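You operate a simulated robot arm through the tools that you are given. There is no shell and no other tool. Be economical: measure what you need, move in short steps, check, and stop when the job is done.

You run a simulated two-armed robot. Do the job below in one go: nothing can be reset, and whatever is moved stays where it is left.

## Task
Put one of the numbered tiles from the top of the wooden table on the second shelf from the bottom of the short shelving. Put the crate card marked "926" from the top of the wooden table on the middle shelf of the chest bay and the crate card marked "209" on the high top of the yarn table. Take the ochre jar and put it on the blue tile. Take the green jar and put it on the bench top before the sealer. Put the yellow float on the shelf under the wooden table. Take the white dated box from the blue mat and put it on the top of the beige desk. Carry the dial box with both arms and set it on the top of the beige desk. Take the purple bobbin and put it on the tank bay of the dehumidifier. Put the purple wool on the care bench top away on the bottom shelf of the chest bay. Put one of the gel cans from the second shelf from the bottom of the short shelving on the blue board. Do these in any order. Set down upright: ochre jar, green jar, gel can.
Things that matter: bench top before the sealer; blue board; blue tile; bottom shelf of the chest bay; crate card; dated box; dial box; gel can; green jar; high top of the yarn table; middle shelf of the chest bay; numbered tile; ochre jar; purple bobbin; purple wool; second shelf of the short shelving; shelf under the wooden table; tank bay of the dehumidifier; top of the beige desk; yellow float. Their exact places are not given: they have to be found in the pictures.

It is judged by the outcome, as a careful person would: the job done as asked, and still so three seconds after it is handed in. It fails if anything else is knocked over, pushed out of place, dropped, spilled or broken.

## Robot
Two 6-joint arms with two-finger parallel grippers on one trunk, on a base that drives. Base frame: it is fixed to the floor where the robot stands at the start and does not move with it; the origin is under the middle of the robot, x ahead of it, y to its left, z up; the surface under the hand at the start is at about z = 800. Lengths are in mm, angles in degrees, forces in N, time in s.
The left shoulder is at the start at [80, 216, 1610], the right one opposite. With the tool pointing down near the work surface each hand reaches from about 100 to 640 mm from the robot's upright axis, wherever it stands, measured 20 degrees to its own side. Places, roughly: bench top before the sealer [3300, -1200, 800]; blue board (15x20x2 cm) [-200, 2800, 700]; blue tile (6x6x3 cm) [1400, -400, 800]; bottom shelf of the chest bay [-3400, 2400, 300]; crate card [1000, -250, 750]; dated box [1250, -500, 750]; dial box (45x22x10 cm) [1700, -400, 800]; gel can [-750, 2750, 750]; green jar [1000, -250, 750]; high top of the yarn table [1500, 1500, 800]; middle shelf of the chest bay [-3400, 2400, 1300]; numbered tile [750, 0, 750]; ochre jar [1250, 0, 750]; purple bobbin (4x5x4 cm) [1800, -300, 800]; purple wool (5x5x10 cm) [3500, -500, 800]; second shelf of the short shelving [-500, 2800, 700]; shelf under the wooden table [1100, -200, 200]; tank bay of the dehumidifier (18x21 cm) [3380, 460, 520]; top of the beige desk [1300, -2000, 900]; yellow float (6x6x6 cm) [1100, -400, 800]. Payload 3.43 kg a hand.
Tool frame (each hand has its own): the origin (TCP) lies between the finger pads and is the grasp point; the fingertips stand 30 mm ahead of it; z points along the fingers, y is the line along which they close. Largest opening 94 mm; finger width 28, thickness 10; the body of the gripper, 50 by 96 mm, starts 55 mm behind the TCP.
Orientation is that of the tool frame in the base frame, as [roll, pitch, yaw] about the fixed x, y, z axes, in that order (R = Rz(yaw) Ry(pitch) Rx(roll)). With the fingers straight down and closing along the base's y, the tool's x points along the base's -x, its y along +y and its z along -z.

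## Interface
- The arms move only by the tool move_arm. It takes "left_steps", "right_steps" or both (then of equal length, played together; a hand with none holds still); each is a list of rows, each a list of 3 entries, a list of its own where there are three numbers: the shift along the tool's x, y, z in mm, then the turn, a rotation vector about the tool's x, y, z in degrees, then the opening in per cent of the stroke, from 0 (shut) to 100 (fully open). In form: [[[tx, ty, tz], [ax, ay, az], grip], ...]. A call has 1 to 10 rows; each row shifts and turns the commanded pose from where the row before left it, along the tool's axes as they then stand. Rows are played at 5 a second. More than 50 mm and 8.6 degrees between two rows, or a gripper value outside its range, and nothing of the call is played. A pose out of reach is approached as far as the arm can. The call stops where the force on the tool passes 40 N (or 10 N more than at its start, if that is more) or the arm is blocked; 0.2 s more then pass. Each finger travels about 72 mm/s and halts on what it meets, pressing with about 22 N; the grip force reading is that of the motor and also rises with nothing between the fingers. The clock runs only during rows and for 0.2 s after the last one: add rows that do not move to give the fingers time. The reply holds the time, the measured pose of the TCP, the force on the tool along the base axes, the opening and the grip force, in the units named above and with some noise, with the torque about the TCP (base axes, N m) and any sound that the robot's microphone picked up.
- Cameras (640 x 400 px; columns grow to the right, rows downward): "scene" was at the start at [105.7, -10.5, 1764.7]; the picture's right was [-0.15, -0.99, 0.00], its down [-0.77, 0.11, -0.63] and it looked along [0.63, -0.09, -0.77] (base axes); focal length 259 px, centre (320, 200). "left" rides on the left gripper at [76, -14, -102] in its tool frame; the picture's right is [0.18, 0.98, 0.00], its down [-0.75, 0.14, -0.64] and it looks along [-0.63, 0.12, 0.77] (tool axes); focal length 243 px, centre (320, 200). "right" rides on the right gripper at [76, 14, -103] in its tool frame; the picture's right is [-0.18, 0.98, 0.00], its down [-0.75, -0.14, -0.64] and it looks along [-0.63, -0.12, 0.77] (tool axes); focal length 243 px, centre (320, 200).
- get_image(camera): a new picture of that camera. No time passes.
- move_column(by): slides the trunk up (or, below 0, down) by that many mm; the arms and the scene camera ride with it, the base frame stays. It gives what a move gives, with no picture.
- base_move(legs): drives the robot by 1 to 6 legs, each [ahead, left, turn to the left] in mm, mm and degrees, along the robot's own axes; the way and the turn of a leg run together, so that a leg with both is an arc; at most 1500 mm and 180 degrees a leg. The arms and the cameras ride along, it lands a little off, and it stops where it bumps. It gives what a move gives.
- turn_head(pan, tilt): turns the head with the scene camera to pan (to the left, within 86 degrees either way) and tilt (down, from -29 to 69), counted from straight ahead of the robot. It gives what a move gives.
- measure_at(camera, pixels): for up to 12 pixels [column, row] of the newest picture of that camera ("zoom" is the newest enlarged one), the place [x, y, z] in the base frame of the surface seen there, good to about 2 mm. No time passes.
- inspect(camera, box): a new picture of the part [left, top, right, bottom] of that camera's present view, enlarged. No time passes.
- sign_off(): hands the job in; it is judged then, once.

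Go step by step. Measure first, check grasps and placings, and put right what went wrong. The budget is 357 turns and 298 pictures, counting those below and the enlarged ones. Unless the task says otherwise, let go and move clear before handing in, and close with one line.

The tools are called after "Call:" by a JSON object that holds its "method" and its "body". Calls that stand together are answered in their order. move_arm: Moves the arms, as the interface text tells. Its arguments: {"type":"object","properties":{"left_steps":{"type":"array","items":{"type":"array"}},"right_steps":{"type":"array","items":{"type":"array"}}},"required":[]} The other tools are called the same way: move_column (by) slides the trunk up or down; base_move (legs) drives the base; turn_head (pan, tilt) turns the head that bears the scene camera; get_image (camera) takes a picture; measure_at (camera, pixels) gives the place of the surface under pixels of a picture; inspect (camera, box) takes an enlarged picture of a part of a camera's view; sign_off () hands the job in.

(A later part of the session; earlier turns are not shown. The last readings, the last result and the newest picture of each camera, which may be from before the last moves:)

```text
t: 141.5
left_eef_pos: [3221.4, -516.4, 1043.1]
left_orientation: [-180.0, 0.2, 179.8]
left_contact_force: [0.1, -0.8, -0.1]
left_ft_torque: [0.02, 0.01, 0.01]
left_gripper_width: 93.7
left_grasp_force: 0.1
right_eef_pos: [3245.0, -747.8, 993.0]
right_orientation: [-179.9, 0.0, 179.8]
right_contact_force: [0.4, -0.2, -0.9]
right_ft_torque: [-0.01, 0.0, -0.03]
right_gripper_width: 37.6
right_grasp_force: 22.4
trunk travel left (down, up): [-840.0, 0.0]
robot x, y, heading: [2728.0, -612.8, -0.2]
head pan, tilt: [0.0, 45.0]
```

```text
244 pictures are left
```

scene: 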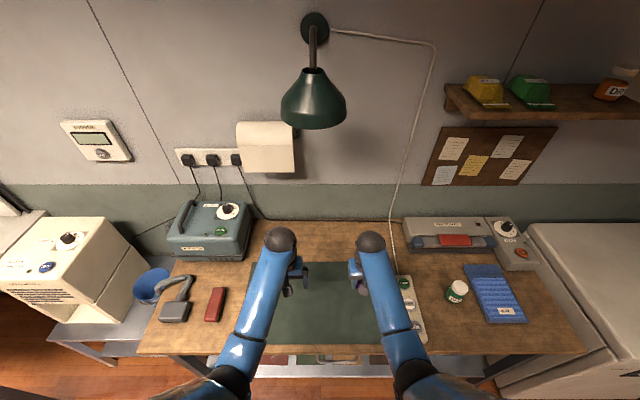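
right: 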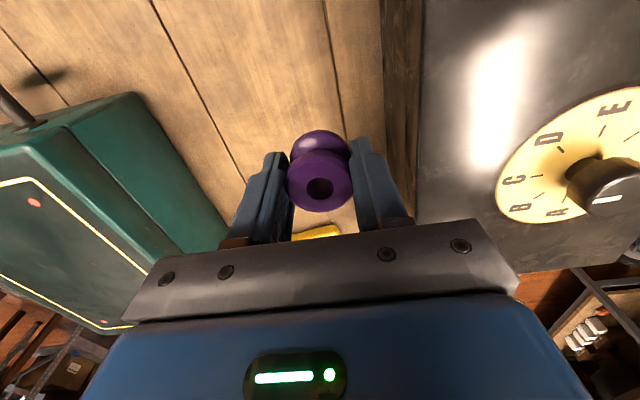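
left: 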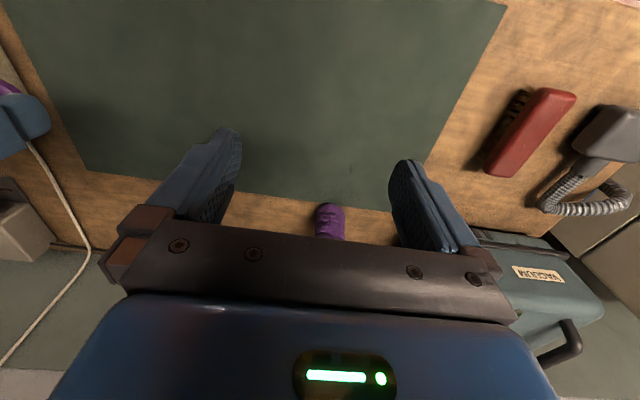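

Wool is at (330,220) in the left view. I'll measure it, advance the base and tilt the left hand 45°.

Call:
{"method": "measure_at", "body": {"camera": "left", "pixels": [[328, 206], [318, 215], [343, 215], [330, 212], [330, 232], [338, 208]]}}

Call:
{"method": "base_move", "body": {"legs": [[85, 0, 0]]}}

Call:
{"method": "move_arm", "body": {"left_steps": [[[0, 0, 0], [0, -7.5, 0], 100], [[0, 0, 0], [0, -7.5, 0], 100], [[0, 0, 0], [0, -7.5, 0], 100], [[0, 0, 0], [0, -7.5, 0], 100], [[0, 0, 0], [0, -7.5, 0], 100], [[0, 0, 0], [0, -7.5, 0], 100], [[0, 23, 0], [0, 0, 0], 100], [[0, 23, 0], [0, 0, 0], 100]]}}

Call:
{"method": "get_image", "body": {"camera": "left"}}

```text
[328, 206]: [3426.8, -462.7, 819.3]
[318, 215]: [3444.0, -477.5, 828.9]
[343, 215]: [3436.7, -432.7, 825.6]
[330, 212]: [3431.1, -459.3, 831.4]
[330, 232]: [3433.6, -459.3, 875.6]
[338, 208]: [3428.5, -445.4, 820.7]
```

```text
t: 142.6
left_eef_pos: [3294.4, -517.3, 1047.2]
left_orientation: [180.0, 0.7, 179.7]
left_contact_force: [-0.6, 0.2, 0.1]
left_ft_torque: [0.0, -0.08, 0.0]
left_gripper_width: 94.1
left_grasp_force: 0.1
right_eef_pos: [3319.5, -749.6, 998.1]
right_orientation: [-179.9, 0.6, 179.8]
right_contact_force: [-0.9, -0.1, 0.1]
right_ft_torque: [-0.01, -0.05, 0.0]
right_gripper_width: 37.2
right_grasp_force: 21.5
trunk travel left (down, up): [-840.0, 0.0]
robot x, y, heading: [2808.8, -609.3, -0.4]
head pan, tilt: [0.0, 45.0]
```

```text
t: 144.4
left_eef_pos: [3306.3, -470.8, 1042.4]
left_orientation: [-179.9, 45.2, 179.8]
left_contact_force: [-0.4, -0.3, -0.3]
left_ft_torque: [-0.01, 0.01, 0.03]
left_gripper_width: 93.9
left_grasp_force: 0.0
right_eef_pos: [3329.8, -748.8, 991.4]
right_orientation: [-179.9, -0.1, 179.7]
right_contact_force: [-0.1, -1.0, -0.4]
right_ft_torque: [0.01, 0.04, -0.03]
right_gripper_width: 37.3
right_grasp_force: 21.6
trunk travel left (down, up): [-840.0, 0.0]
robot x, y, heading: [2813.3, -611.4, -0.4]
head pan, tilt: [0.0, 45.0]
```

```text
243 pictures are left
```

left: 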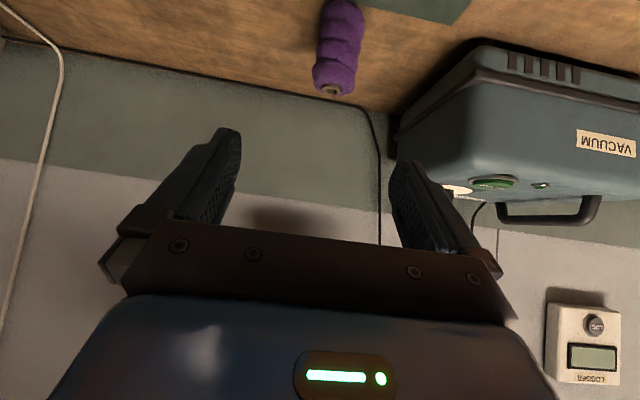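

Call:
{"method": "measure_at", "body": {"camera": "left", "pixels": [[332, 92], [318, 60], [357, 60], [338, 50], [340, 20], [332, 70]]}}

```text
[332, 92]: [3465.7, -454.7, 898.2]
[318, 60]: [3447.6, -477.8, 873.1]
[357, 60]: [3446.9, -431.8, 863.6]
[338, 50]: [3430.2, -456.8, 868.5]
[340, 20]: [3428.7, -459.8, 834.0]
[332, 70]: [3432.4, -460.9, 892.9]
```

Wool centre ≈(3453,−455), top ≈900. Go to pre-grasp along the tilted axis.

Call:
{"method": "move_arm", "body": {"left_steps": [[[5, 4, 34], [0, 0, 0], 100], [[5, 4, 34], [0, 0, 0], 100], [[5, 4, 34], [0, 0, 0], 100], [[5, 4, 34], [0, 0, 0], 100], [[0, 0, 0], [0, 0, 0], 100]]}}

Call:
{"method": "get_image", "body": {"camera": "left"}}

```text
t: 145.6
left_eef_pos: [3388.2, -453.6, 931.2]
left_orientation: [179.9, 45.0, 179.7]
left_contact_force: [-0.4, -1.2, -0.5]
left_ft_torque: [0.01, 0.0, 0.01]
left_gripper_width: 94.0
left_grasp_force: 0.0
right_eef_pos: [3328.4, -749.1, 992.9]
right_orientation: [-179.9, 0.1, 179.7]
right_contact_force: [0.0, -0.2, 0.7]
right_ft_torque: [-0.03, 0.0, -0.01]
right_gripper_width: 37.6
right_grasp_force: 22.6
trunk travel left (down, up): [-840.0, 0.0]
robot x, y, heading: [2809.6, -613.3, -0.5]
head pan, tilt: [0.0, 45.0]
```

```text
242 pictures are left
```

left: 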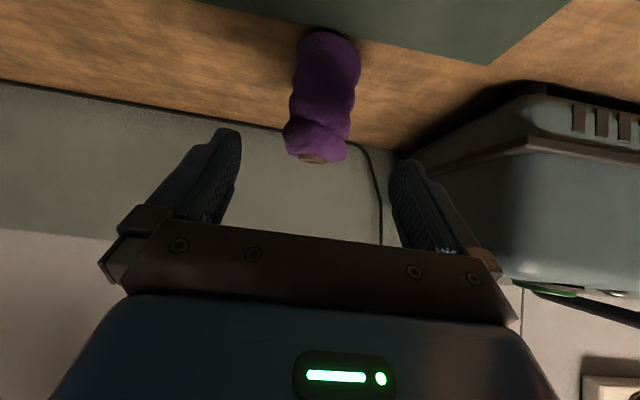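

Call:
{"method": "measure_at", "body": {"camera": "left", "pixels": [[430, 160], [500, 100], [440, 200], [520, 150], [395, 160]]}}

```text
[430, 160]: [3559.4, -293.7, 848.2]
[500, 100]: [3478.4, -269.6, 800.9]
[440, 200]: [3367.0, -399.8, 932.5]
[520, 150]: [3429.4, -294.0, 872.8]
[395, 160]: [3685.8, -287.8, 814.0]
```

Vacuum side is at y≈−294, well clear. Advance and close.

Call:
{"method": "move_arm", "body": {"left_steps": [[[0, -1, 45], [0, 0, 0], 100], [[0, 0, 45], [0, 0, 0], 100], [[0, 0, 0], [0, 0, 0], 50], [[0, 0, 0], [0, 0, 0], 20], [[0, 0, 0], [0, 0, 0], 20], [[0, 0, 0], [0, 0, 0], 20], [[0, 0, 0], [0, 0, 0], 20]]}}

Call:
{"method": "move_arm", "body": {"left_steps": [[[-28, 0, -28], [0, 0, 0], 20], [[-28, 0, -28], [0, 0, 0], 20], [[0, 0, -45], [0, 0, 0], 20], [[0, 0, -45], [0, 0, 0], 20], [[0, 0, 0], [0, 0, 0], 20]]}}

Call:
{"method": "get_image", "body": {"camera": "left"}}

```text
t: 147.2
left_eef_pos: [3450.7, -455.5, 868.6]
left_orientation: [-179.9, 45.1, 179.7]
left_contact_force: [0.1, -0.3, 0.7]
left_ft_torque: [-0.03, 0.0, 0.0]
left_gripper_width: 49.3
left_grasp_force: 22.2
right_eef_pos: [3328.5, -748.7, 993.8]
right_orientation: [-179.9, 0.1, 179.7]
right_contact_force: [1.1, 0.3, -0.1]
right_ft_torque: [0.01, 0.01, -0.02]
right_gripper_width: 37.4
right_grasp_force: 21.9
trunk travel left (down, up): [-840.0, 0.0]
robot x, y, heading: [2810.9, -611.6, -0.4]
head pan, tilt: [0.0, 45.0]
```

```text
t: 148.4
left_eef_pos: [3384.4, -456.4, 1010.1]
left_orientation: [180.0, 45.1, 179.6]
left_contact_force: [-0.3, 0.9, 0.1]
left_ft_torque: [-0.03, 0.0, 0.0]
left_gripper_width: 49.6
left_grasp_force: 21.7
right_eef_pos: [3329.6, -750.1, 992.8]
right_orientation: [-179.8, 0.1, 179.7]
right_contact_force: [1.0, 0.5, -0.5]
right_ft_torque: [0.0, 0.01, -0.01]
right_gripper_width: 37.5
right_grasp_force: 21.8
trunk travel left (down, up): [-840.0, 0.0]
robot x, y, heading: [2811.0, -611.2, -0.2]
head pan, tilt: [0.0, 45.0]
```

```text
241 pictures are left
```

left: 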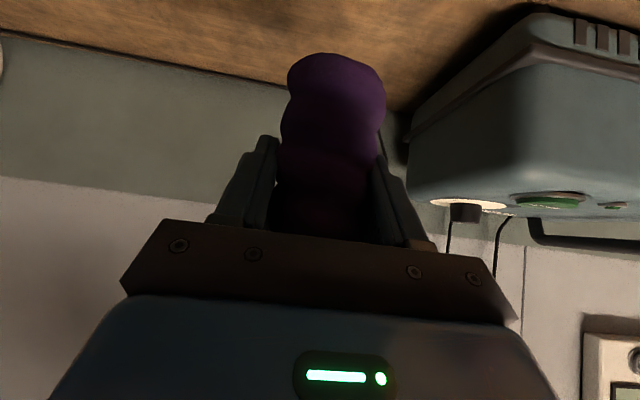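

Wool held. Back off and move left toward the dehumidifier, then look.

Call:
{"method": "base_move", "body": {"legs": [[-250, 0, 0], [0, 950, 0]]}}

Call:
{"method": "turn_head", "body": {"pan": 8, "tilt": 42}}

Call:
{"method": "get_image", "body": {"camera": "scene"}}

```text
t: 154.8
left_eef_pos: [3140.9, 484.4, 1011.4]
left_orientation: [179.9, 45.1, 179.4]
left_contact_force: [0.2, 0.3, -0.8]
left_ft_torque: [0.02, 0.01, 0.01]
left_gripper_width: 49.2
left_grasp_force: 21.9
right_eef_pos: [3082.3, 191.4, 993.6]
right_orientation: [179.9, 0.3, 179.5]
right_contact_force: [0.9, -0.7, -1.0]
right_ft_torque: [0.03, -0.01, -0.02]
right_gripper_width: 37.6
right_grasp_force: 22.2
trunk travel left (down, up): [-840.0, 0.0]
robot x, y, heading: [2563.5, 331.4, -0.5]
head pan, tilt: [0.0, 45.0]
```

```text
t: 155.4
left_eef_pos: [3141.4, 485.2, 1010.3]
left_orientation: [180.0, 45.1, 179.5]
left_contact_force: [-0.9, -0.2, -0.2]
left_ft_torque: [0.0, 0.0, 0.01]
left_gripper_width: 48.8
left_grasp_force: 21.7
right_eef_pos: [3083.1, 193.0, 993.0]
right_orientation: [-179.9, 0.2, 179.5]
right_contact_force: [-0.1, 0.3, 0.0]
right_ft_torque: [-0.03, 0.0, 0.0]
right_gripper_width: 37.6
right_grasp_force: 21.3
trunk travel left (down, up): [-840.0, 0.0]
robot x, y, heading: [2563.2, 332.7, -0.4]
head pan, tilt: [8.0, 42.0]
```

```text
240 pictures are left
```

scene: 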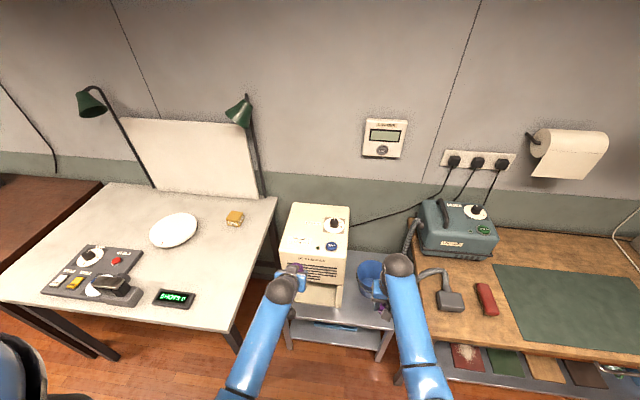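

I'll back up and lower the trunk to see into the tank bay.

Call:
{"method": "measure_at", "body": {"camera": "scene", "pixels": [[275, 205], [228, 330], [50, 312], [345, 260], [350, 285], [395, 320], [285, 245], [315, 262], [365, 275]]}}

Call:
{"method": "base_move", "body": {"legs": [[-250, 0, 0]]}}

Call:
{"method": "move_column", "body": {"by": -400}}

Call:
{"method": "turn_head", "body": {"pan": 5, "tilt": 35}}

Call:
{"method": "get_image", "body": {"camera": "scene"}}

```text
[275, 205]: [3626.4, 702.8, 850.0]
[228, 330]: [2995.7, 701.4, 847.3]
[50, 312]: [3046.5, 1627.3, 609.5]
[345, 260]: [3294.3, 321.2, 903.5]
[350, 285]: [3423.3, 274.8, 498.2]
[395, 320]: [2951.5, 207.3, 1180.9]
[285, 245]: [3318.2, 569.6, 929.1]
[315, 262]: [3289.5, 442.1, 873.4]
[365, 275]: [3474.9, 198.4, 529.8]
```

```text
t: 157.2
left_eef_pos: [2901.4, 486.1, 1008.0]
left_orientation: [179.9, 45.0, 179.3]
left_contact_force: [0.4, -0.1, -0.6]
left_ft_torque: [0.02, -0.02, 0.0]
left_gripper_width: 49.0
left_grasp_force: 22.2
right_eef_pos: [2841.3, 193.7, 990.6]
right_orientation: [-179.9, -0.2, 179.3]
right_contact_force: [0.6, 0.1, -1.2]
right_ft_torque: [-0.01, -0.01, -0.03]
right_gripper_width: 37.6
right_grasp_force: 22.2
trunk travel left (down, up): [-840.0, 0.0]
robot x, y, heading: [2317.9, 339.9, -0.8]
head pan, tilt: [8.0, 42.0]
```

```text
t: 161.1
left_eef_pos: [2896.9, 486.8, 610.5]
left_orientation: [179.9, 45.1, 179.3]
left_contact_force: [-0.2, -0.1, -0.9]
left_ft_torque: [0.0, 0.01, 0.02]
left_gripper_width: 48.1
left_grasp_force: 22.2
right_eef_pos: [2838.5, 193.2, 593.3]
right_orientation: [-179.9, 0.1, 179.3]
right_contact_force: [0.2, -0.4, 0.1]
right_ft_torque: [0.05, 0.03, -0.03]
right_gripper_width: 37.3
right_grasp_force: 21.5
trunk travel left (down, up): [-440.0, 400.0]
robot x, y, heading: [2319.7, 331.4, -0.4]
head pan, tilt: [8.0, 42.0]
```

```text
t: 161.8
left_eef_pos: [2896.4, 485.3, 609.9]
left_orientation: [180.0, 45.0, 179.3]
left_contact_force: [-0.1, -0.4, -1.0]
left_ft_torque: [0.01, 0.0, -0.04]
left_gripper_width: 48.4
left_grasp_force: 22.2
right_eef_pos: [2837.6, 194.2, 593.4]
right_orientation: [-180.0, 0.1, 179.4]
right_contact_force: [-0.1, -0.3, -0.2]
right_ft_torque: [0.02, 0.0, 0.0]
right_gripper_width: 37.7
right_grasp_force: 21.7
trunk travel left (down, up): [-440.0, 400.0]
robot x, y, heading: [2317.9, 331.3, -0.7]
head pan, tilt: [5.0, 35.0]
```

```text
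239 pictures are left
```

scene: 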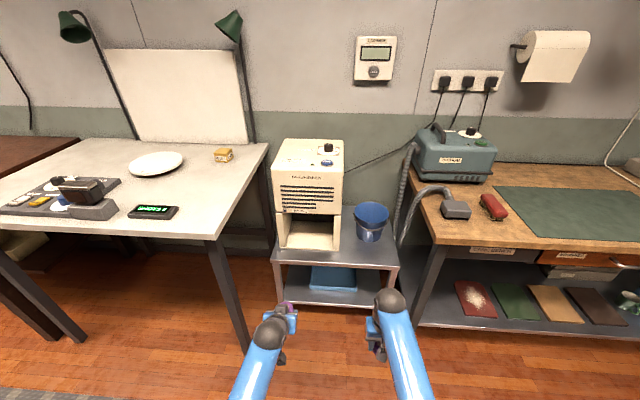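

Call:
{"method": "inspect", "body": {"camera": "scene", "box": [250, 120, 420, 320]}}

Call:
{"method": "measure_at", "body": {"camera": "scene", "pixels": [[310, 245], [300, 238], [325, 238], [310, 230], [285, 246], [334, 246], [310, 213], [310, 252], [281, 230], [338, 230], [330, 258], [392, 263]]}}

```text
2.00 times, centred on (335, 220) of scene
```

zoom: 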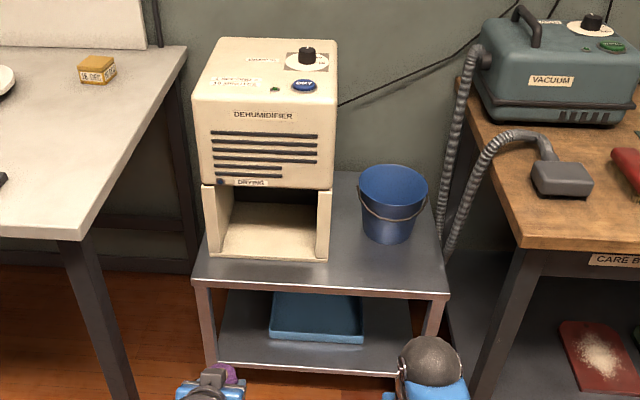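

```text
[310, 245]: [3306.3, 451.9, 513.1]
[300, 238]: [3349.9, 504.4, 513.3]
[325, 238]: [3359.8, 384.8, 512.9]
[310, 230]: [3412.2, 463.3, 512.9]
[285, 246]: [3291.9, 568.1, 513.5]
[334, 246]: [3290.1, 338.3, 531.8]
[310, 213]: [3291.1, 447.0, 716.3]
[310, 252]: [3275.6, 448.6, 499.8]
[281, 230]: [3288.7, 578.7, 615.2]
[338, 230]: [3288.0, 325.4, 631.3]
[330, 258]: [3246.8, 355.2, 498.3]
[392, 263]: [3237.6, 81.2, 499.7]
```

The bay floor is z≈513, opening x=3290, y≈365–545, ceiling ≈690, so the hand must enter tilted. I'll re-grasp the bobbin with a 45° tilt at the wooden table's end. First raise the trunk, retract the wool hand and drive there.

Call:
{"method": "move_column", "body": {"by": 400}}

Call:
{"method": "move_arm", "body": {"left_steps": [[[35, 0, -35], [0, 0, 0], 20], [[35, 0, -35], [0, 0, 0], 20], [[17, 0, -17], [0, 0, 0], 20], [[0, 0, 0], [0, 0, 0], 20]]}}

Call:
{"method": "base_move", "body": {"legs": [[130, 0, 0], [0, -670, 0], [0, 0, 180]]}}

Call:
{"method": "turn_head", "body": {"pan": 0, "tilt": 50}}

Call:
{"method": "get_image", "body": {"camera": "scene"}}

Call:
{"method": "get_image", "body": {"camera": "right"}}

```text
t: 165.6
left_eef_pos: [2897.8, 486.2, 1009.4]
left_orientation: [179.9, 45.2, 179.4]
left_contact_force: [-0.1, 0.1, 0.0]
left_ft_torque: [0.0, -0.01, -0.01]
left_gripper_width: 47.8
left_grasp_force: 22.2
right_eef_pos: [2837.2, 193.3, 991.9]
right_orientation: [-179.9, 0.1, 179.2]
right_contact_force: [0.7, 1.3, -0.2]
right_ft_torque: [-0.01, 0.01, -0.01]
right_gripper_width: 37.4
right_grasp_force: 22.3
trunk travel left (down, up): [-840.0, 0.0]
robot x, y, heading: [2314.1, 331.8, -0.3]
head pan, tilt: [5.0, 35.0]
```

```text
t: 166.6
left_eef_pos: [2774.5, 488.2, 1010.7]
left_orientation: [-180.0, 45.1, 179.3]
left_contact_force: [0.0, -0.1, -0.2]
left_ft_torque: [0.0, 0.03, 0.01]
left_gripper_width: 47.8
left_grasp_force: 21.9
right_eef_pos: [2840.8, 194.4, 992.7]
right_orientation: [-179.9, 0.0, 179.3]
right_contact_force: [0.4, 0.3, -0.1]
right_ft_torque: [-0.01, -0.04, -0.01]
right_gripper_width: 37.2
right_grasp_force: 22.2
trunk travel left (down, up): [-840.0, 0.0]
robot x, y, heading: [2322.4, 336.2, -0.4]
head pan, tilt: [5.0, 35.0]
```

```text
t: 178.6
left_eef_pos: [1994.3, -500.5, 1010.9]
left_orientation: [180.0, 45.1, 1.0]
left_contact_force: [-1.0, 0.6, 0.3]
left_ft_torque: [0.0, 0.0, 0.0]
left_gripper_width: 43.9
left_grasp_force: 22.8
right_eef_pos: [1922.1, -209.5, 993.7]
right_orientation: [-180.0, 0.1, 1.1]
right_contact_force: [-0.3, -0.3, -0.6]
right_ft_torque: [0.05, -0.01, 0.03]
right_gripper_width: 37.8
right_grasp_force: 21.5
trunk travel left (down, up): [-840.0, 0.0]
robot x, y, heading: [2445.1, -327.7, -179.0]
head pan, tilt: [5.0, 35.0]
```

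```text
t: 179.3
left_eef_pos: [1994.7, -501.1, 1011.6]
left_orientation: [-180.0, 45.0, 0.9]
left_contact_force: [0.3, 0.4, 0.3]
left_ft_torque: [-0.01, 0.02, -0.04]
left_gripper_width: 43.5
left_grasp_force: 21.9
right_eef_pos: [1922.5, -208.5, 993.8]
right_orientation: [-179.9, 0.1, 1.0]
right_contact_force: [-0.1, 0.7, -0.5]
right_ft_torque: [0.01, -0.03, 0.0]
right_gripper_width: 37.8
right_grasp_force: 21.8
trunk travel left (down, up): [-840.0, 0.0]
robot x, y, heading: [2443.9, -332.7, -179.2]
head pan, tilt: [0.0, 50.0]
```

```text
237 pictures are left
```

scene: 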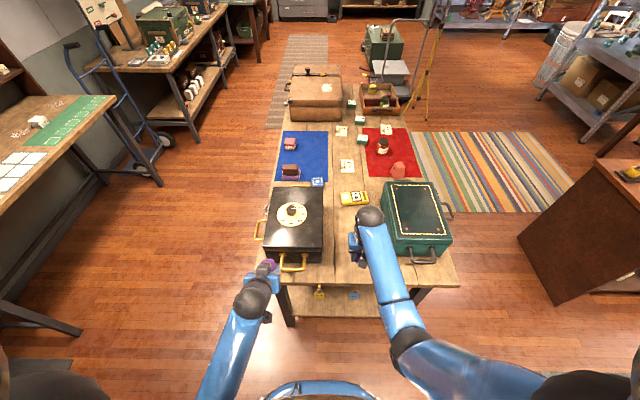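

```text
236 pictures are left
```

right: 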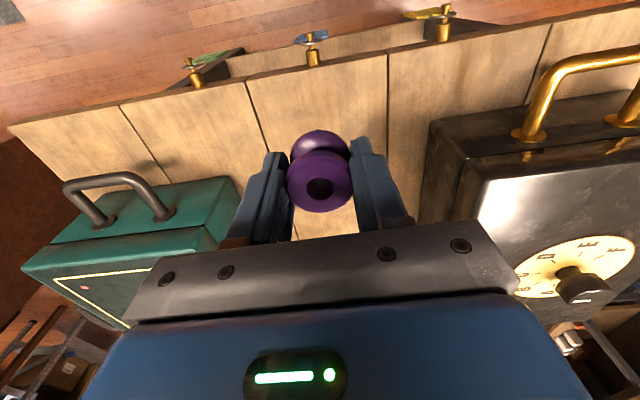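

Call:
{"method": "measure_at", "body": {"camera": "right", "pixels": [[312, 50], [312, 38], [443, 20], [195, 68], [350, 62], [320, 110], [360, 100], [530, 130]]}}

```text
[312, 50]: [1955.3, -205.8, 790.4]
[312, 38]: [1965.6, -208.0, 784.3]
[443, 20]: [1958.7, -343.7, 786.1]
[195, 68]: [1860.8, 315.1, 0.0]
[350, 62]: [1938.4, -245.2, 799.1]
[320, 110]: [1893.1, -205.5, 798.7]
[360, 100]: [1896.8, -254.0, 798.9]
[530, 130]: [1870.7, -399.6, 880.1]
```

Table end is x≈1940; hooks are below the surface. Set the bobbin at ≈(1890,−209).

Call:
{"method": "move_arm", "body": {"right_steps": [[[-32, 0, 0], [0, 0, 0], 10], [[0, 0, 40], [0, 0, 0], 10], [[0, 0, 40], [0, 0, 0], 10], [[0, 0, 40], [0, 0, 0], 10], [[0, 0, 32], [0, 0, 0], 10], [[0, 0, 0], [0, 0, 0], 10], [[0, 0, 4], [0, 0, 0], 10], [[0, 0, 3], [0, 0, 0], 10], [[0, 0, 2], [0, 0, 0], 10]]}}

```text
t: 181.3
left_eef_pos: [1994.7, -501.4, 1011.7]
left_orientation: [180.0, 45.2, 0.9]
left_contact_force: [-0.5, -0.2, -0.3]
left_ft_torque: [0.0, 0.02, -0.01]
left_gripper_width: 43.4
left_grasp_force: 21.5
right_eef_pos: [1889.7, -207.8, 833.8]
right_orientation: [-179.9, 0.3, 1.0]
right_contact_force: [-0.6, -0.5, 3.7]
right_ft_torque: [0.01, 0.01, 0.0]
right_gripper_width: 37.6
right_grasp_force: 21.6
trunk travel left (down, up): [-840.0, 0.0]
robot x, y, heading: [2439.6, -336.4, -179.0]
head pan, tilt: [0.0, 50.0]
```

Contact felt. Release, lift and tilt to 45°.

Call:
{"method": "move_arm", "body": {"right_steps": [[[0, 0, 0], [0, 0, 0], 50], [[0, 0, 0], [0, 0, 0], 65], [[0, 0, -45], [0, 0, 0], 65], [[0, 0, -45], [0, 0, 0], 65], [[0, 0, 0], [0, -7.5, 0], 65], [[0, 0, 0], [0, -7.5, 0], 65], [[0, 0, 0], [0, -7.5, 0], 65], [[0, 0, 0], [0, -7.5, 0], 65], [[0, 0, 0], [0, -7.5, 0], 65], [[0, 0, 0], [0, -7.5, 0], 65]]}}

Call:
{"method": "get_image", "body": {"camera": "right"}}

```text
t: 183.5
left_eef_pos: [1995.6, -501.2, 1011.6]
left_orientation: [180.0, 45.1, 0.9]
left_contact_force: [1.3, -0.1, 0.4]
left_ft_torque: [0.02, 0.01, 0.01]
left_gripper_width: 43.2
left_grasp_force: 22.5
right_eef_pos: [1888.6, -209.2, 924.0]
right_orientation: [-179.9, 45.4, 1.1]
right_contact_force: [-0.4, 0.5, -0.7]
right_ft_torque: [0.03, 0.0, 0.02]
right_gripper_width: 61.1
right_grasp_force: 0.1
trunk travel left (down, up): [-840.0, 0.0]
robot x, y, heading: [2440.4, -330.4, -179.0]
head pan, tilt: [0.0, 50.0]
```

```text
235 pictures are left
```

right: 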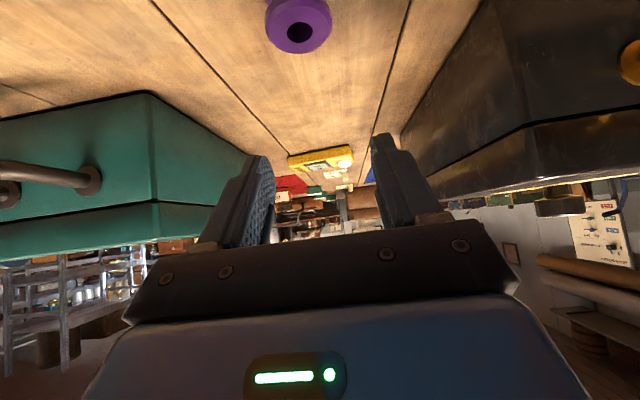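

Call:
{"method": "measure_at", "body": {"camera": "right", "pixels": [[268, 20], [331, 20], [299, 12], [300, 45]]}}

Call:
{"method": "move_arm", "body": {"right_steps": [[[35, 0, -6], [0, 0, 0], 65], [[35, 0, -6], [0, 0, 0], 65], [[0, 0, 0], [0, 0, 0], 65]]}}

Call:
{"method": "get_image", "body": {"camera": "right"}}

```text
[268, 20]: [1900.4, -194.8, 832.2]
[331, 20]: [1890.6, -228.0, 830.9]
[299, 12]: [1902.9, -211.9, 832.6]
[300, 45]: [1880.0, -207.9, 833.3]
```

```text
t: 184.3
left_eef_pos: [1995.1, -501.3, 1009.8]
left_orientation: [179.9, 45.1, 1.0]
left_contact_force: [0.1, 1.4, -0.2]
left_ft_torque: [-0.01, -0.02, -0.02]
left_gripper_width: 43.1
left_grasp_force: 21.7
right_eef_pos: [1948.2, -208.4, 881.6]
right_orientation: [-180.0, 45.1, 1.1]
right_contact_force: [-0.2, 0.1, 0.0]
right_ft_torque: [0.0, -0.01, 0.03]
right_gripper_width: 61.3
right_grasp_force: 0.1
trunk travel left (down, up): [-840.0, 0.0]
robot x, y, heading: [2444.9, -333.9, -178.7]
head pan, tilt: [0.0, 50.0]
```

```text
234 pictures are left
```

right: 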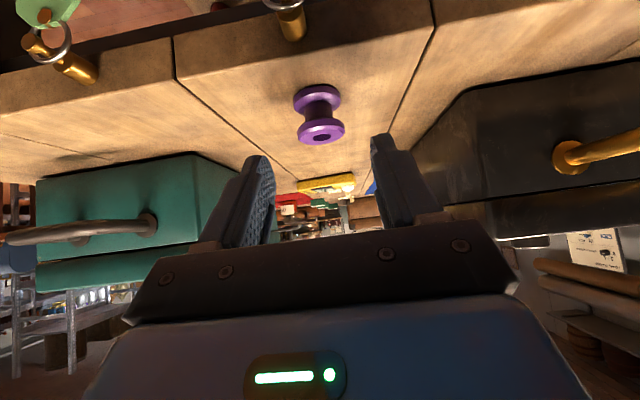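

Call:
{"method": "move_arm", "body": {"right_steps": [[[0, 1, 34], [0, 0, 0], 65], [[0, 1, 33], [0, 0, 0], 65], [[0, 0, 0], [0, 0, 0], 40], [[0, 0, 0], [0, 0, 0], 10], [[0, 0, 0], [0, 0, 0], 10], [[0, 0, 0], [0, 0, 0], 10]]}}

Call:
{"method": "get_image", "body": {"camera": "right"}}

```text
t: 185.7
left_eef_pos: [1994.9, -501.1, 1011.1]
left_orientation: [-180.0, 45.1, 1.0]
left_contact_force: [-0.1, -0.3, -0.2]
left_ft_torque: [0.01, -0.01, 0.0]
left_gripper_width: 43.6
left_grasp_force: 22.0
right_eef_pos: [1901.6, -211.6, 835.2]
right_orientation: [-179.9, 45.2, 1.1]
right_contact_force: [0.7, -1.2, 0.3]
right_ft_torque: [0.0, -0.05, -0.04]
right_gripper_width: 35.0
right_grasp_force: 22.3
trunk travel left (down, up): [-840.0, 0.0]
robot x, y, heading: [2444.2, -333.4, -179.0]
head pan, tilt: [0.0, 50.0]
```

```text
233 pictures are left
```

right: 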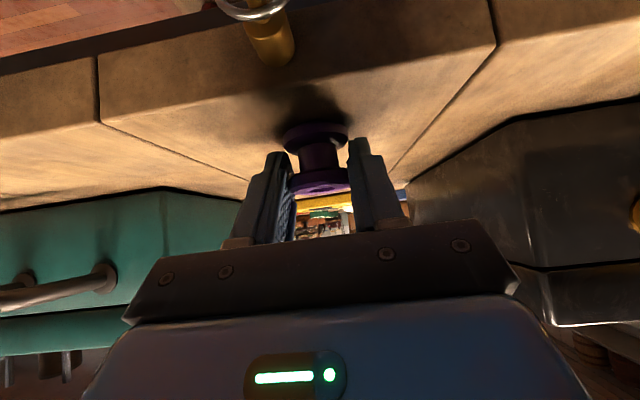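

Call:
{"method": "move_arm", "body": {"right_steps": [[[-20, 0, -20], [0, 0, 0], 10], [[-28, 0, -28], [0, 0, 0], 10], [[-28, 0, -28], [0, 0, 0], 10], [[0, 0, 0], [0, 0, 0], 10]]}}

Call:
{"method": "get_image", "body": {"camera": "right"}}

```text
t: 186.7
left_eef_pos: [1996.2, -501.6, 1010.2]
left_orientation: [180.0, 45.1, 0.9]
left_contact_force: [-0.3, 0.4, -0.2]
left_ft_torque: [-0.01, -0.02, 0.02]
left_gripper_width: 43.1
left_grasp_force: 22.3
right_eef_pos: [1900.8, -212.3, 943.2]
right_orientation: [-179.9, 45.1, 1.1]
right_contact_force: [0.1, 0.1, 0.3]
right_ft_torque: [0.02, 0.01, 0.0]
right_gripper_width: 35.3
right_grasp_force: 22.7
trunk travel left (down, up): [-840.0, 0.0]
robot x, y, heading: [2442.5, -327.6, -178.9]
head pan, tilt: [0.0, 50.0]
```

```text
232 pictures are left
```

right: 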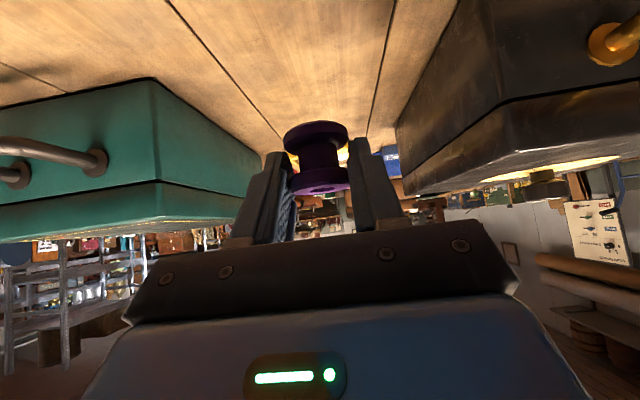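

Bobbin held upright at 45°. To avoid the white table while placing it, I'll park the wool upright on this table end (I come back for card 926 anyway). Retract right hand and strafe right.

Call:
{"method": "move_arm", "body": {"right_steps": [[[32, 0, -32], [0, 0, 0], 10], [[32, 0, -32], [0, 0, 0], 10], [[0, 0, 0], [0, 0, 0], 10]]}}

Call:
{"method": "base_move", "body": {"legs": [[0, -270, 0]]}}

Call:
{"method": "get_image", "body": {"camera": "left"}}

```text
t: 187.5
left_eef_pos: [1994.3, -501.0, 1011.0]
left_orientation: [-180.0, 45.1, 1.0]
left_contact_force: [-1.6, 0.2, -1.1]
left_ft_torque: [-0.01, 0.0, 0.05]
left_gripper_width: 43.1
left_grasp_force: 21.8
right_eef_pos: [1988.9, -208.5, 942.5]
right_orientation: [-179.9, 45.0, 1.2]
right_contact_force: [-0.3, -0.1, -0.9]
right_ft_torque: [-0.01, 0.0, -0.02]
right_gripper_width: 35.3
right_grasp_force: 22.1
trunk travel left (down, up): [-840.0, 0.0]
robot x, y, heading: [2444.0, -333.2, -179.2]
head pan, tilt: [0.0, 50.0]
```

```text
t: 189.4
left_eef_pos: [1991.3, -242.3, 1010.9]
left_orientation: [-179.6, 45.1, 1.4]
left_contact_force: [-0.4, -0.8, -0.6]
left_ft_torque: [0.0, 0.03, -0.03]
left_gripper_width: 43.2
left_grasp_force: 22.0
right_eef_pos: [1982.5, 51.0, 942.8]
right_orientation: [-179.6, 45.1, 1.5]
right_contact_force: [0.5, 0.4, -0.7]
right_ft_torque: [0.02, -0.03, -0.01]
right_gripper_width: 35.3
right_grasp_force: 21.6
trunk travel left (down, up): [-840.0, 0.0]
robot x, y, heading: [2437.4, -70.9, -178.7]
head pan, tilt: [0.0, 50.0]
```

```text
231 pictures are left
```

left: 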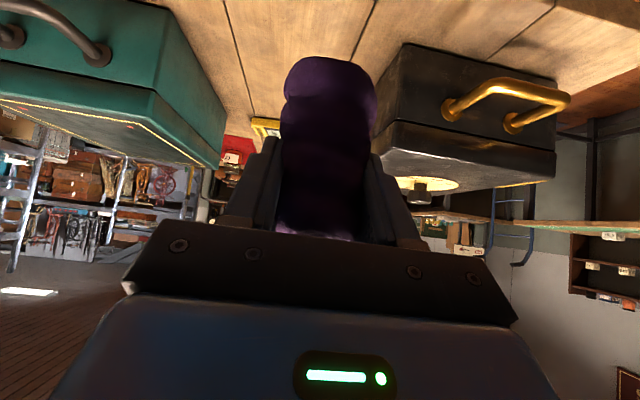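

Call:
{"method": "move_arm", "body": {"left_steps": [[[4.4, -4, 42], [0, 0, 0], 20], [[4.4, -4, 42], [0, 0, 0], 20], [[4.4, -4, 42], [0, 0, 0], 20], [[4.4, -4, 42], [0, 0, 0], 20], [[0, 0, 0], [0, 0, 0], 20], [[3, 0, 3], [0, 0, 0], 20], [[3, 0, 3], [0, 0, 0], 20], [[2, 0, 2], [0, 0, 0], 20]]}}

Call:
{"method": "get_image", "body": {"camera": "left"}}

```text
t: 191.2
left_eef_pos: [1883.9, -224.1, 870.5]
left_orientation: [-180.0, 45.5, 1.3]
left_contact_force: [-0.1, 0.4, 5.9]
left_ft_torque: [0.07, -0.01, 0.01]
left_gripper_width: 43.2
left_grasp_force: 21.8
right_eef_pos: [1984.7, 53.7, 942.7]
right_orientation: [-180.0, 45.1, 1.3]
right_contact_force: [-0.9, -1.4, -1.5]
right_ft_torque: [0.02, 0.02, -0.01]
right_gripper_width: 35.6
right_grasp_force: 21.8
trunk travel left (down, up): [-840.0, 0.0]
robot x, y, heading: [2437.7, -68.3, -178.9]
head pan, tilt: [0.0, 50.0]
```

```text
230 pictures are left
```

left: 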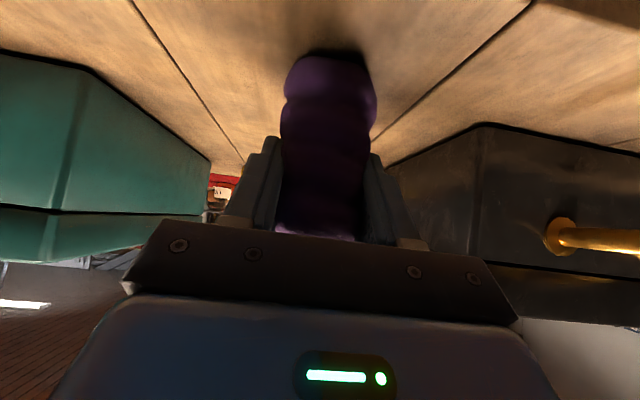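

Contact. Release, withdraw along the axis and rise.

Call:
{"method": "move_arm", "body": {"left_steps": [[[0, 0, 0], [0, 0, 0], 70], [[0, 0, 0], [0, 0, 0], 100], [[0, 0, 0], [0, 0, 0], 100], [[0, 0, -45], [0, 0, 0], 100], [[0, 0, -45], [0, 0, 0], 100], [[0, 0, -45], [0, 0, 0], 100], [[0, 0, -45], [0, 0, 0], 100]]}}

Call:
{"method": "get_image", "body": {"camera": "left"}}

```text
t: 192.8
left_eef_pos: [2011.8, -224.1, 998.3]
left_orientation: [180.0, 45.1, 1.3]
left_contact_force: [0.8, -0.4, -0.3]
left_ft_torque: [0.05, -0.03, -0.01]
left_gripper_width: 94.1
left_grasp_force: 0.0
right_eef_pos: [1985.9, 54.3, 942.6]
right_orientation: [-179.8, 45.2, 1.3]
right_contact_force: [0.0, -0.2, 0.1]
right_ft_torque: [0.0, 0.0, 0.01]
right_gripper_width: 35.1
right_grasp_force: 21.8
trunk travel left (down, up): [-840.0, 0.0]
robot x, y, heading: [2436.1, -73.2, -178.7]
head pan, tilt: [0.0, 50.0]
```

```text
229 pictures are left
```

left: 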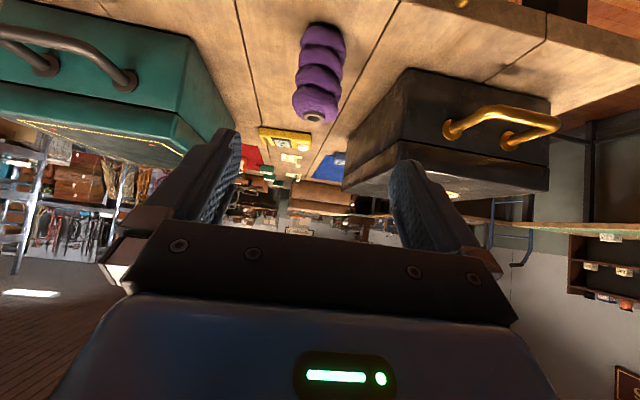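

Wool parked upright. Now shift the right hand inward, retract the left, and drive toward the dehumidifier at a 25° heading.

Call:
{"method": "move_arm", "body": {"right_steps": [[[0, 42, 0], [0, 0, 0], 10], [[0, 42, 0], [0, 0, 0], 10], [[0, 41, 0], [0, 0, 0], 10], [[0, 0, 0], [0, 0, 0], 10]], "left_steps": [[[30, 5, -30], [0, 0, 0], 100], [[30, 5, -30], [0, 0, 0], 100], [[0, 0, 0], [0, 0, 0], 100], [[0, 0, 0], [0, 0, 0], 100]]}}

Call:
{"method": "base_move", "body": {"legs": [[0, 0, -156.3], [420, 97, 0]]}}

Call:
{"method": "turn_head", "body": {"pan": 0, "tilt": 55}}

Call:
{"method": "get_image", "body": {"camera": "scene"}}

```text
t: 193.8
left_eef_pos: [2094.7, -231.9, 995.0]
left_orientation: [180.0, 45.1, 1.1]
left_contact_force: [0.4, 0.6, -0.2]
left_ft_torque: [0.04, -0.01, 0.01]
left_gripper_width: 93.9
left_grasp_force: 0.1
right_eef_pos: [1987.6, -70.5, 940.1]
right_orientation: [-179.8, 45.2, 1.2]
right_contact_force: [0.5, 0.4, -1.5]
right_ft_torque: [0.01, -0.02, 0.01]
right_gripper_width: 35.5
right_grasp_force: 22.4
trunk travel left (down, up): [-840.0, 0.0]
robot x, y, heading: [2441.2, -72.4, -178.9]
head pan, tilt: [0.0, 50.0]
```

```text
t: 202.8
left_eef_pos: [3010.4, 490.8, 996.4]
left_orientation: [180.0, 45.2, -153.8]
left_contact_force: [0.4, 0.7, 0.3]
left_ft_torque: [0.0, 0.03, 0.02]
left_gripper_width: 94.0
left_grasp_force: 0.1
right_eef_pos: [3174.6, 390.3, 939.6]
right_orientation: [-179.9, 45.2, -153.7]
right_contact_force: [-0.7, 0.5, 0.5]
right_ft_torque: [-0.01, 0.02, 0.02]
right_gripper_width: 35.3
right_grasp_force: 21.9
trunk travel left (down, up): [-840.0, 0.0]
robot x, y, heading: [2768.9, 199.5, 26.4]
head pan, tilt: [0.0, 50.0]
```

```text
t: 203.5
left_eef_pos: [3010.7, 490.9, 996.6]
left_orientation: [-180.0, 45.1, -154.0]
left_contact_force: [0.3, 0.4, -0.1]
left_ft_torque: [0.0, -0.04, 0.0]
left_gripper_width: 94.1
left_grasp_force: 0.1
right_eef_pos: [3174.4, 392.0, 940.8]
right_orientation: [-179.9, 45.2, -153.8]
right_contact_force: [-0.5, -0.1, -0.2]
right_ft_torque: [0.02, 0.02, 0.02]
right_gripper_width: 35.3
right_grasp_force: 21.7
trunk travel left (down, up): [-840.0, 0.0]
robot x, y, heading: [2766.9, 204.4, 25.9]
head pan, tilt: [0.0, 55.0]
```

```text
228 pictures are left
```

scene: 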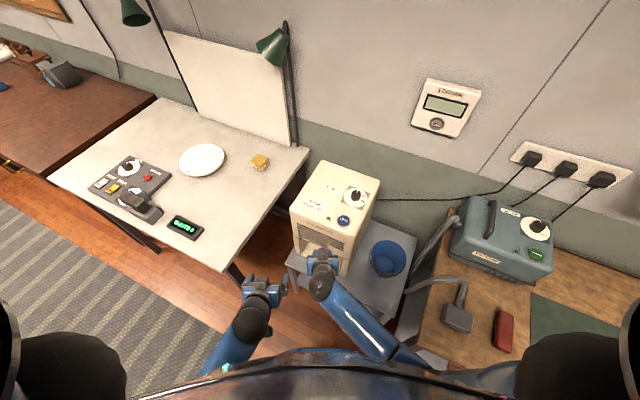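

Clearances look fine. Lower the trunk 340 and view with the right camera.

Call:
{"method": "move_column", "body": {"by": -340}}

Call:
{"method": "get_image", "body": {"camera": "right"}}

Call:
{"method": "get_image", "body": {"camera": "scene"}}

```text
t: 206.8
left_eef_pos: [3012.6, 492.9, 655.3]
left_orientation: [180.0, 45.1, -153.9]
left_contact_force: [-0.5, 0.1, -0.1]
left_ft_torque: [-0.03, -0.01, -0.01]
left_gripper_width: 94.2
left_grasp_force: 0.2
right_eef_pos: [3174.9, 392.3, 600.0]
right_orientation: [-179.9, 45.1, -153.8]
right_contact_force: [0.3, 0.1, 0.0]
right_ft_torque: [0.03, 0.0, -0.04]
right_gripper_width: 35.4
right_grasp_force: 22.1
trunk travel left (down, up): [-500.0, 340.0]
robot x, y, heading: [2768.9, 204.6, 26.1]
head pan, tilt: [0.0, 55.0]
```

```text
227 pictures are left
```

right: 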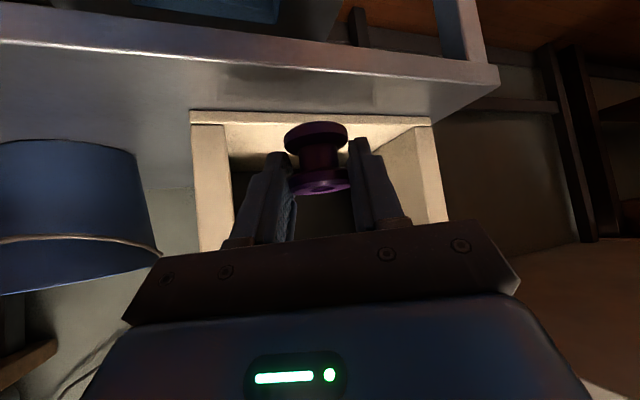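

```text
226 pictures are left
```

scene: 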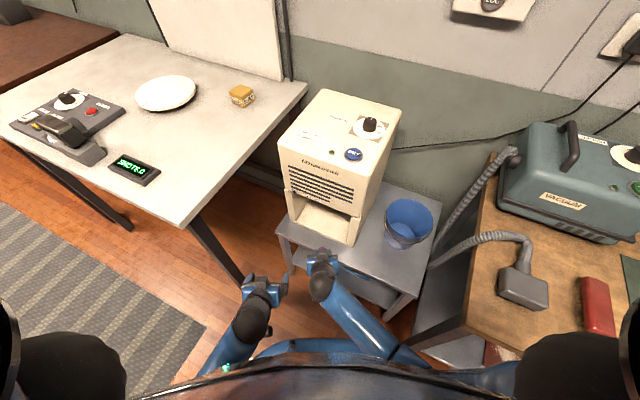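

The bay is straight ahead of the bobbin. Base ahead 65, lower 40, then forward into the bay in steps.

Call:
{"method": "base_move", "body": {"legs": [[65, 0, 0]]}}

Call:
{"method": "move_arm", "body": {"right_steps": [[[28, 0, 28], [0, 0, 0], 10], [[-28, 0, 28], [0, 0, 0], 10], [[-28, 0, 28], [0, 0, 0], 10], [[0, 0, 0], [0, 0, 0], 10]]}}

Call:
{"method": "get_image", "body": {"camera": "right"}}

```text
t: 207.8
left_eef_pos: [3070.5, 521.2, 654.7]
left_orientation: [179.9, 45.1, -153.8]
left_contact_force: [-0.6, -0.2, -0.1]
left_ft_torque: [0.01, -0.01, 0.04]
left_gripper_width: 94.0
left_grasp_force: 0.1
right_eef_pos: [3233.7, 421.0, 599.3]
right_orientation: [-179.8, 45.1, -153.6]
right_contact_force: [0.1, 0.8, -0.9]
right_ft_torque: [0.02, -0.02, -0.01]
right_gripper_width: 35.3
right_grasp_force: 21.9
trunk travel left (down, up): [-500.0, 340.0]
robot x, y, heading: [2829.2, 227.7, 26.0]
head pan, tilt: [0.0, 55.0]
```

```text
t: 208.8
left_eef_pos: [3070.6, 520.8, 654.0]
left_orientation: [180.0, 45.1, -153.9]
left_contact_force: [-0.2, 0.2, -0.9]
left_ft_torque: [0.01, -0.01, -0.03]
left_gripper_width: 94.1
left_grasp_force: 0.1
right_eef_pos: [3304.8, 453.6, 558.2]
right_orientation: [-179.7, 45.0, -153.7]
right_contact_force: [0.2, -0.1, -0.6]
right_ft_torque: [0.04, 0.01, -0.02]
right_gripper_width: 35.4
right_grasp_force: 22.0
trunk travel left (down, up): [-500.0, 340.0]
robot x, y, heading: [2827.8, 229.5, 26.3]
head pan, tilt: [0.0, 55.0]
```

```text
225 pictures are left
```

right: 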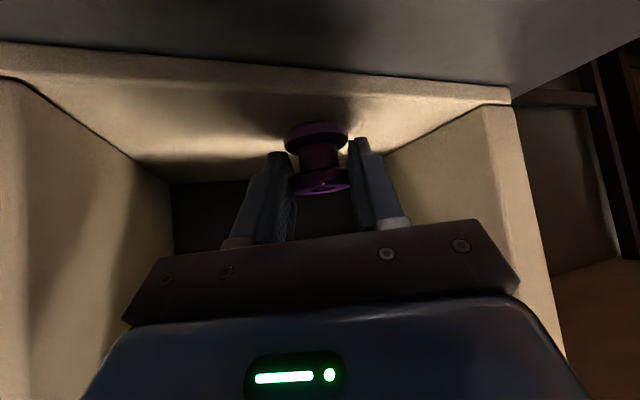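

Call:
{"method": "move_arm", "body": {"right_steps": [[[-22, -12, 22], [0, 0, 0], 10], [[-6, -8, 6], [0, 0, 0], 10], [[3, 0, 3], [0, 0, 0], 10], [[2, 0, 2], [0, 0, 0], 10], [[2, 0, 2], [0, 0, 0], 10]]}}

Call:
{"method": "get_image", "body": {"camera": "right"}}

```text
t: 210.0
left_eef_pos: [3071.1, 521.8, 655.6]
left_orientation: [-179.9, 45.1, -153.7]
left_contact_force: [0.0, 0.7, 0.0]
left_ft_torque: [0.03, 0.03, 0.01]
left_gripper_width: 94.1
left_grasp_force: 0.0
right_eef_pos: [3349.3, 455.1, 548.3]
right_orientation: [-179.9, 45.1, -153.7]
right_contact_force: [0.1, 0.8, -0.8]
right_ft_torque: [0.04, -0.02, 0.0]
right_gripper_width: 35.3
right_grasp_force: 22.2
trunk travel left (down, up): [-500.0, 340.0]
robot x, y, heading: [2825.5, 231.5, 26.1]
head pan, tilt: [0.0, 55.0]
```

```text
224 pictures are left
```

right: 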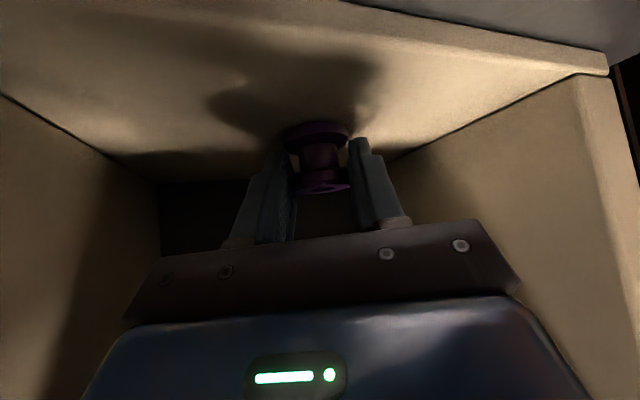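

Nearly on the floor. Lower a few mm more until contact.

Call:
{"method": "move_arm", "body": {"right_steps": [[[1.5, 0, 1.5], [0, 0, 0], 10], [[1, 0, 1], [0, 0, 0], 10]]}}

```text
t: 210.6
left_eef_pos: [3070.2, 520.1, 655.8]
left_orientation: [-180.0, 45.1, -153.9]
left_contact_force: [0.2, -0.1, -0.5]
left_ft_torque: [0.02, 0.05, 0.03]
left_gripper_width: 94.0
left_grasp_force: 0.1
right_eef_pos: [3350.6, 456.6, 547.7]
right_orientation: [-179.8, 45.2, -153.7]
right_contact_force: [-1.1, -1.9, 10.5]
right_ft_torque: [-0.01, 0.09, 0.08]
right_gripper_width: 35.3
right_grasp_force: 22.4
trunk travel left (down, up): [-500.0, 340.0]
robot x, y, heading: [2830.1, 230.9, 26.1]
head pan, tilt: [0.0, 55.0]
```

Call:
{"method": "move_arm", "body": {"right_steps": [[[0, 0, 0], [0, 0, 0], 45], [[0, 0, 0], [0, 0, 0], 60], [[0, 0, 0], [0, 0, 0], 60], [[0, 0, -25], [0, 0, 0], 60], [[10, 0, -30], [0, 0, 0], 60], [[28, 0, -28], [0, 0, 0], 60], [[28, 0, -28], [0, 0, 0], 60], [[28, 0, -28], [0, 0, 0], 60]]}}

Call:
{"method": "get_image", "body": {"camera": "right"}}

```text
t: 212.4
left_eef_pos: [3070.3, 521.2, 655.4]
left_orientation: [-180.0, 45.1, -153.9]
left_contact_force: [-0.1, -0.3, 0.1]
left_ft_torque: [-0.02, -0.02, -0.02]
left_gripper_width: 93.8
left_grasp_force: 0.2
right_eef_pos: [3201.1, 383.1, 579.6]
right_orientation: [-179.9, 45.3, -153.7]
right_contact_force: [0.2, -0.3, -0.7]
right_ft_torque: [0.02, -0.03, 0.0]
right_gripper_width: 56.6
right_grasp_force: 0.0
trunk travel left (down, up): [-500.0, 340.0]
robot x, y, heading: [2830.1, 226.9, 26.0]
head pan, tilt: [0.0, 55.0]
```

```text
223 pictures are left
```

right: 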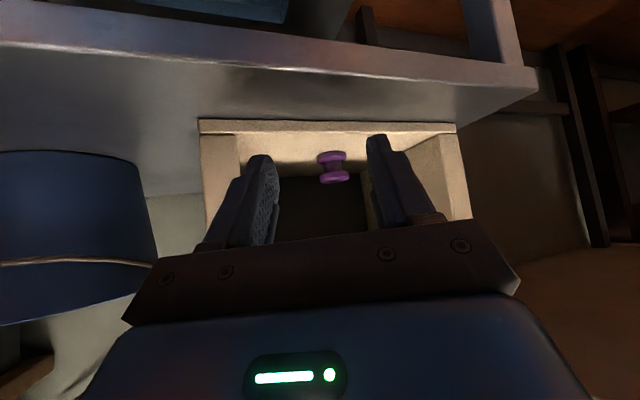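

The bobbin stands in the bay. Back off, raise the trunk and return to the table end for the wool.

Call:
{"method": "base_move", "body": {"legs": [[-180, 0, 0]]}}

Call:
{"method": "move_column", "body": {"by": 340}}

Call:
{"method": "base_move", "body": {"legs": [[0, 0, 154], [230, 215, 0]]}}

Call:
{"method": "turn_head", "body": {"pan": 0, "tilt": 40}}

Call:
{"method": "get_image", "body": {"camera": "scene"}}

Call:
{"method": "get_image", "body": {"camera": "left"}}

```text
t: 213.9
left_eef_pos: [2910.3, 442.1, 653.7]
left_orientation: [180.0, 45.0, -153.9]
left_contact_force: [0.5, -0.5, 0.2]
left_ft_torque: [0.02, -0.01, 0.0]
left_gripper_width: 94.0
left_grasp_force: 0.0
right_eef_pos: [3041.9, 304.0, 578.8]
right_orientation: [-179.8, 45.1, -153.8]
right_contact_force: [-0.5, -0.7, -0.2]
right_ft_torque: [-0.03, 0.0, 0.01]
right_gripper_width: 56.5
right_grasp_force: 0.0
trunk travel left (down, up): [-500.0, 340.0]
robot x, y, heading: [2670.5, 149.7, 26.0]
head pan, tilt: [0.0, 55.0]
```

```text
t: 217.2
left_eef_pos: [2910.2, 440.9, 995.7]
left_orientation: [-179.9, 45.0, -153.9]
left_contact_force: [-0.7, -0.7, -0.6]
left_ft_torque: [0.03, -0.03, 0.04]
left_gripper_width: 94.0
left_grasp_force: 0.0
right_eef_pos: [3040.1, 304.9, 919.5]
right_orientation: [-179.9, 45.1, -153.8]
right_contact_force: [-0.2, 1.0, -0.2]
right_ft_torque: [0.0, -0.02, 0.02]
right_gripper_width: 56.3
right_grasp_force: 0.1
trunk travel left (down, up): [-840.0, 0.0]
robot x, y, heading: [2661.8, 146.4, 26.0]
head pan, tilt: [0.0, 55.0]
```

```text
t: 225.6
left_eef_pos: [2081.3, -189.6, 996.5]
left_orientation: [180.0, 45.1, -2.3]
left_contact_force: [0.2, 0.2, 0.0]
left_ft_torque: [0.0, 0.01, 0.0]
left_gripper_width: 94.2
left_grasp_force: 0.1
right_eef_pos: [2031.5, -6.2, 920.8]
right_orientation: [-180.0, 45.2, -2.3]
right_contact_force: [0.1, 0.2, -0.4]
right_ft_torque: [0.02, 0.0, 0.01]
right_gripper_width: 56.3
right_grasp_force: 0.0
trunk travel left (down, up): [-840.0, 0.0]
robot x, y, heading: [2430.7, -50.8, 177.6]
head pan, tilt: [0.0, 55.0]
```

```text
t: 226.3
left_eef_pos: [2079.3, -191.7, 996.0]
left_orientation: [180.0, 45.1, -2.4]
left_contact_force: [0.7, -1.6, -0.1]
left_ft_torque: [0.01, -0.01, -0.01]
left_gripper_width: 93.9
left_grasp_force: 0.1
right_eef_pos: [2029.0, -8.7, 920.2]
right_orientation: [-179.8, 45.0, -2.2]
right_contact_force: [0.1, 0.0, -0.1]
right_ft_torque: [-0.03, 0.03, 0.02]
right_gripper_width: 56.3
right_grasp_force: 0.1
trunk travel left (down, up): [-840.0, 0.0]
robot x, y, heading: [2431.1, -52.8, 177.3]
head pan, tilt: [0.0, 40.0]
```

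```text
222 pictures are left
```

scene: 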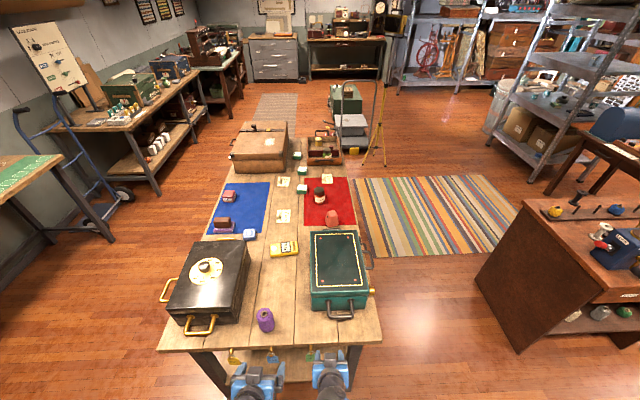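

```text
221 pictures are left
```

left: 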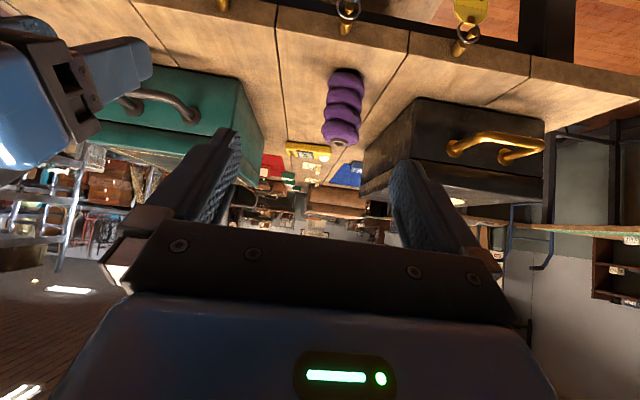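

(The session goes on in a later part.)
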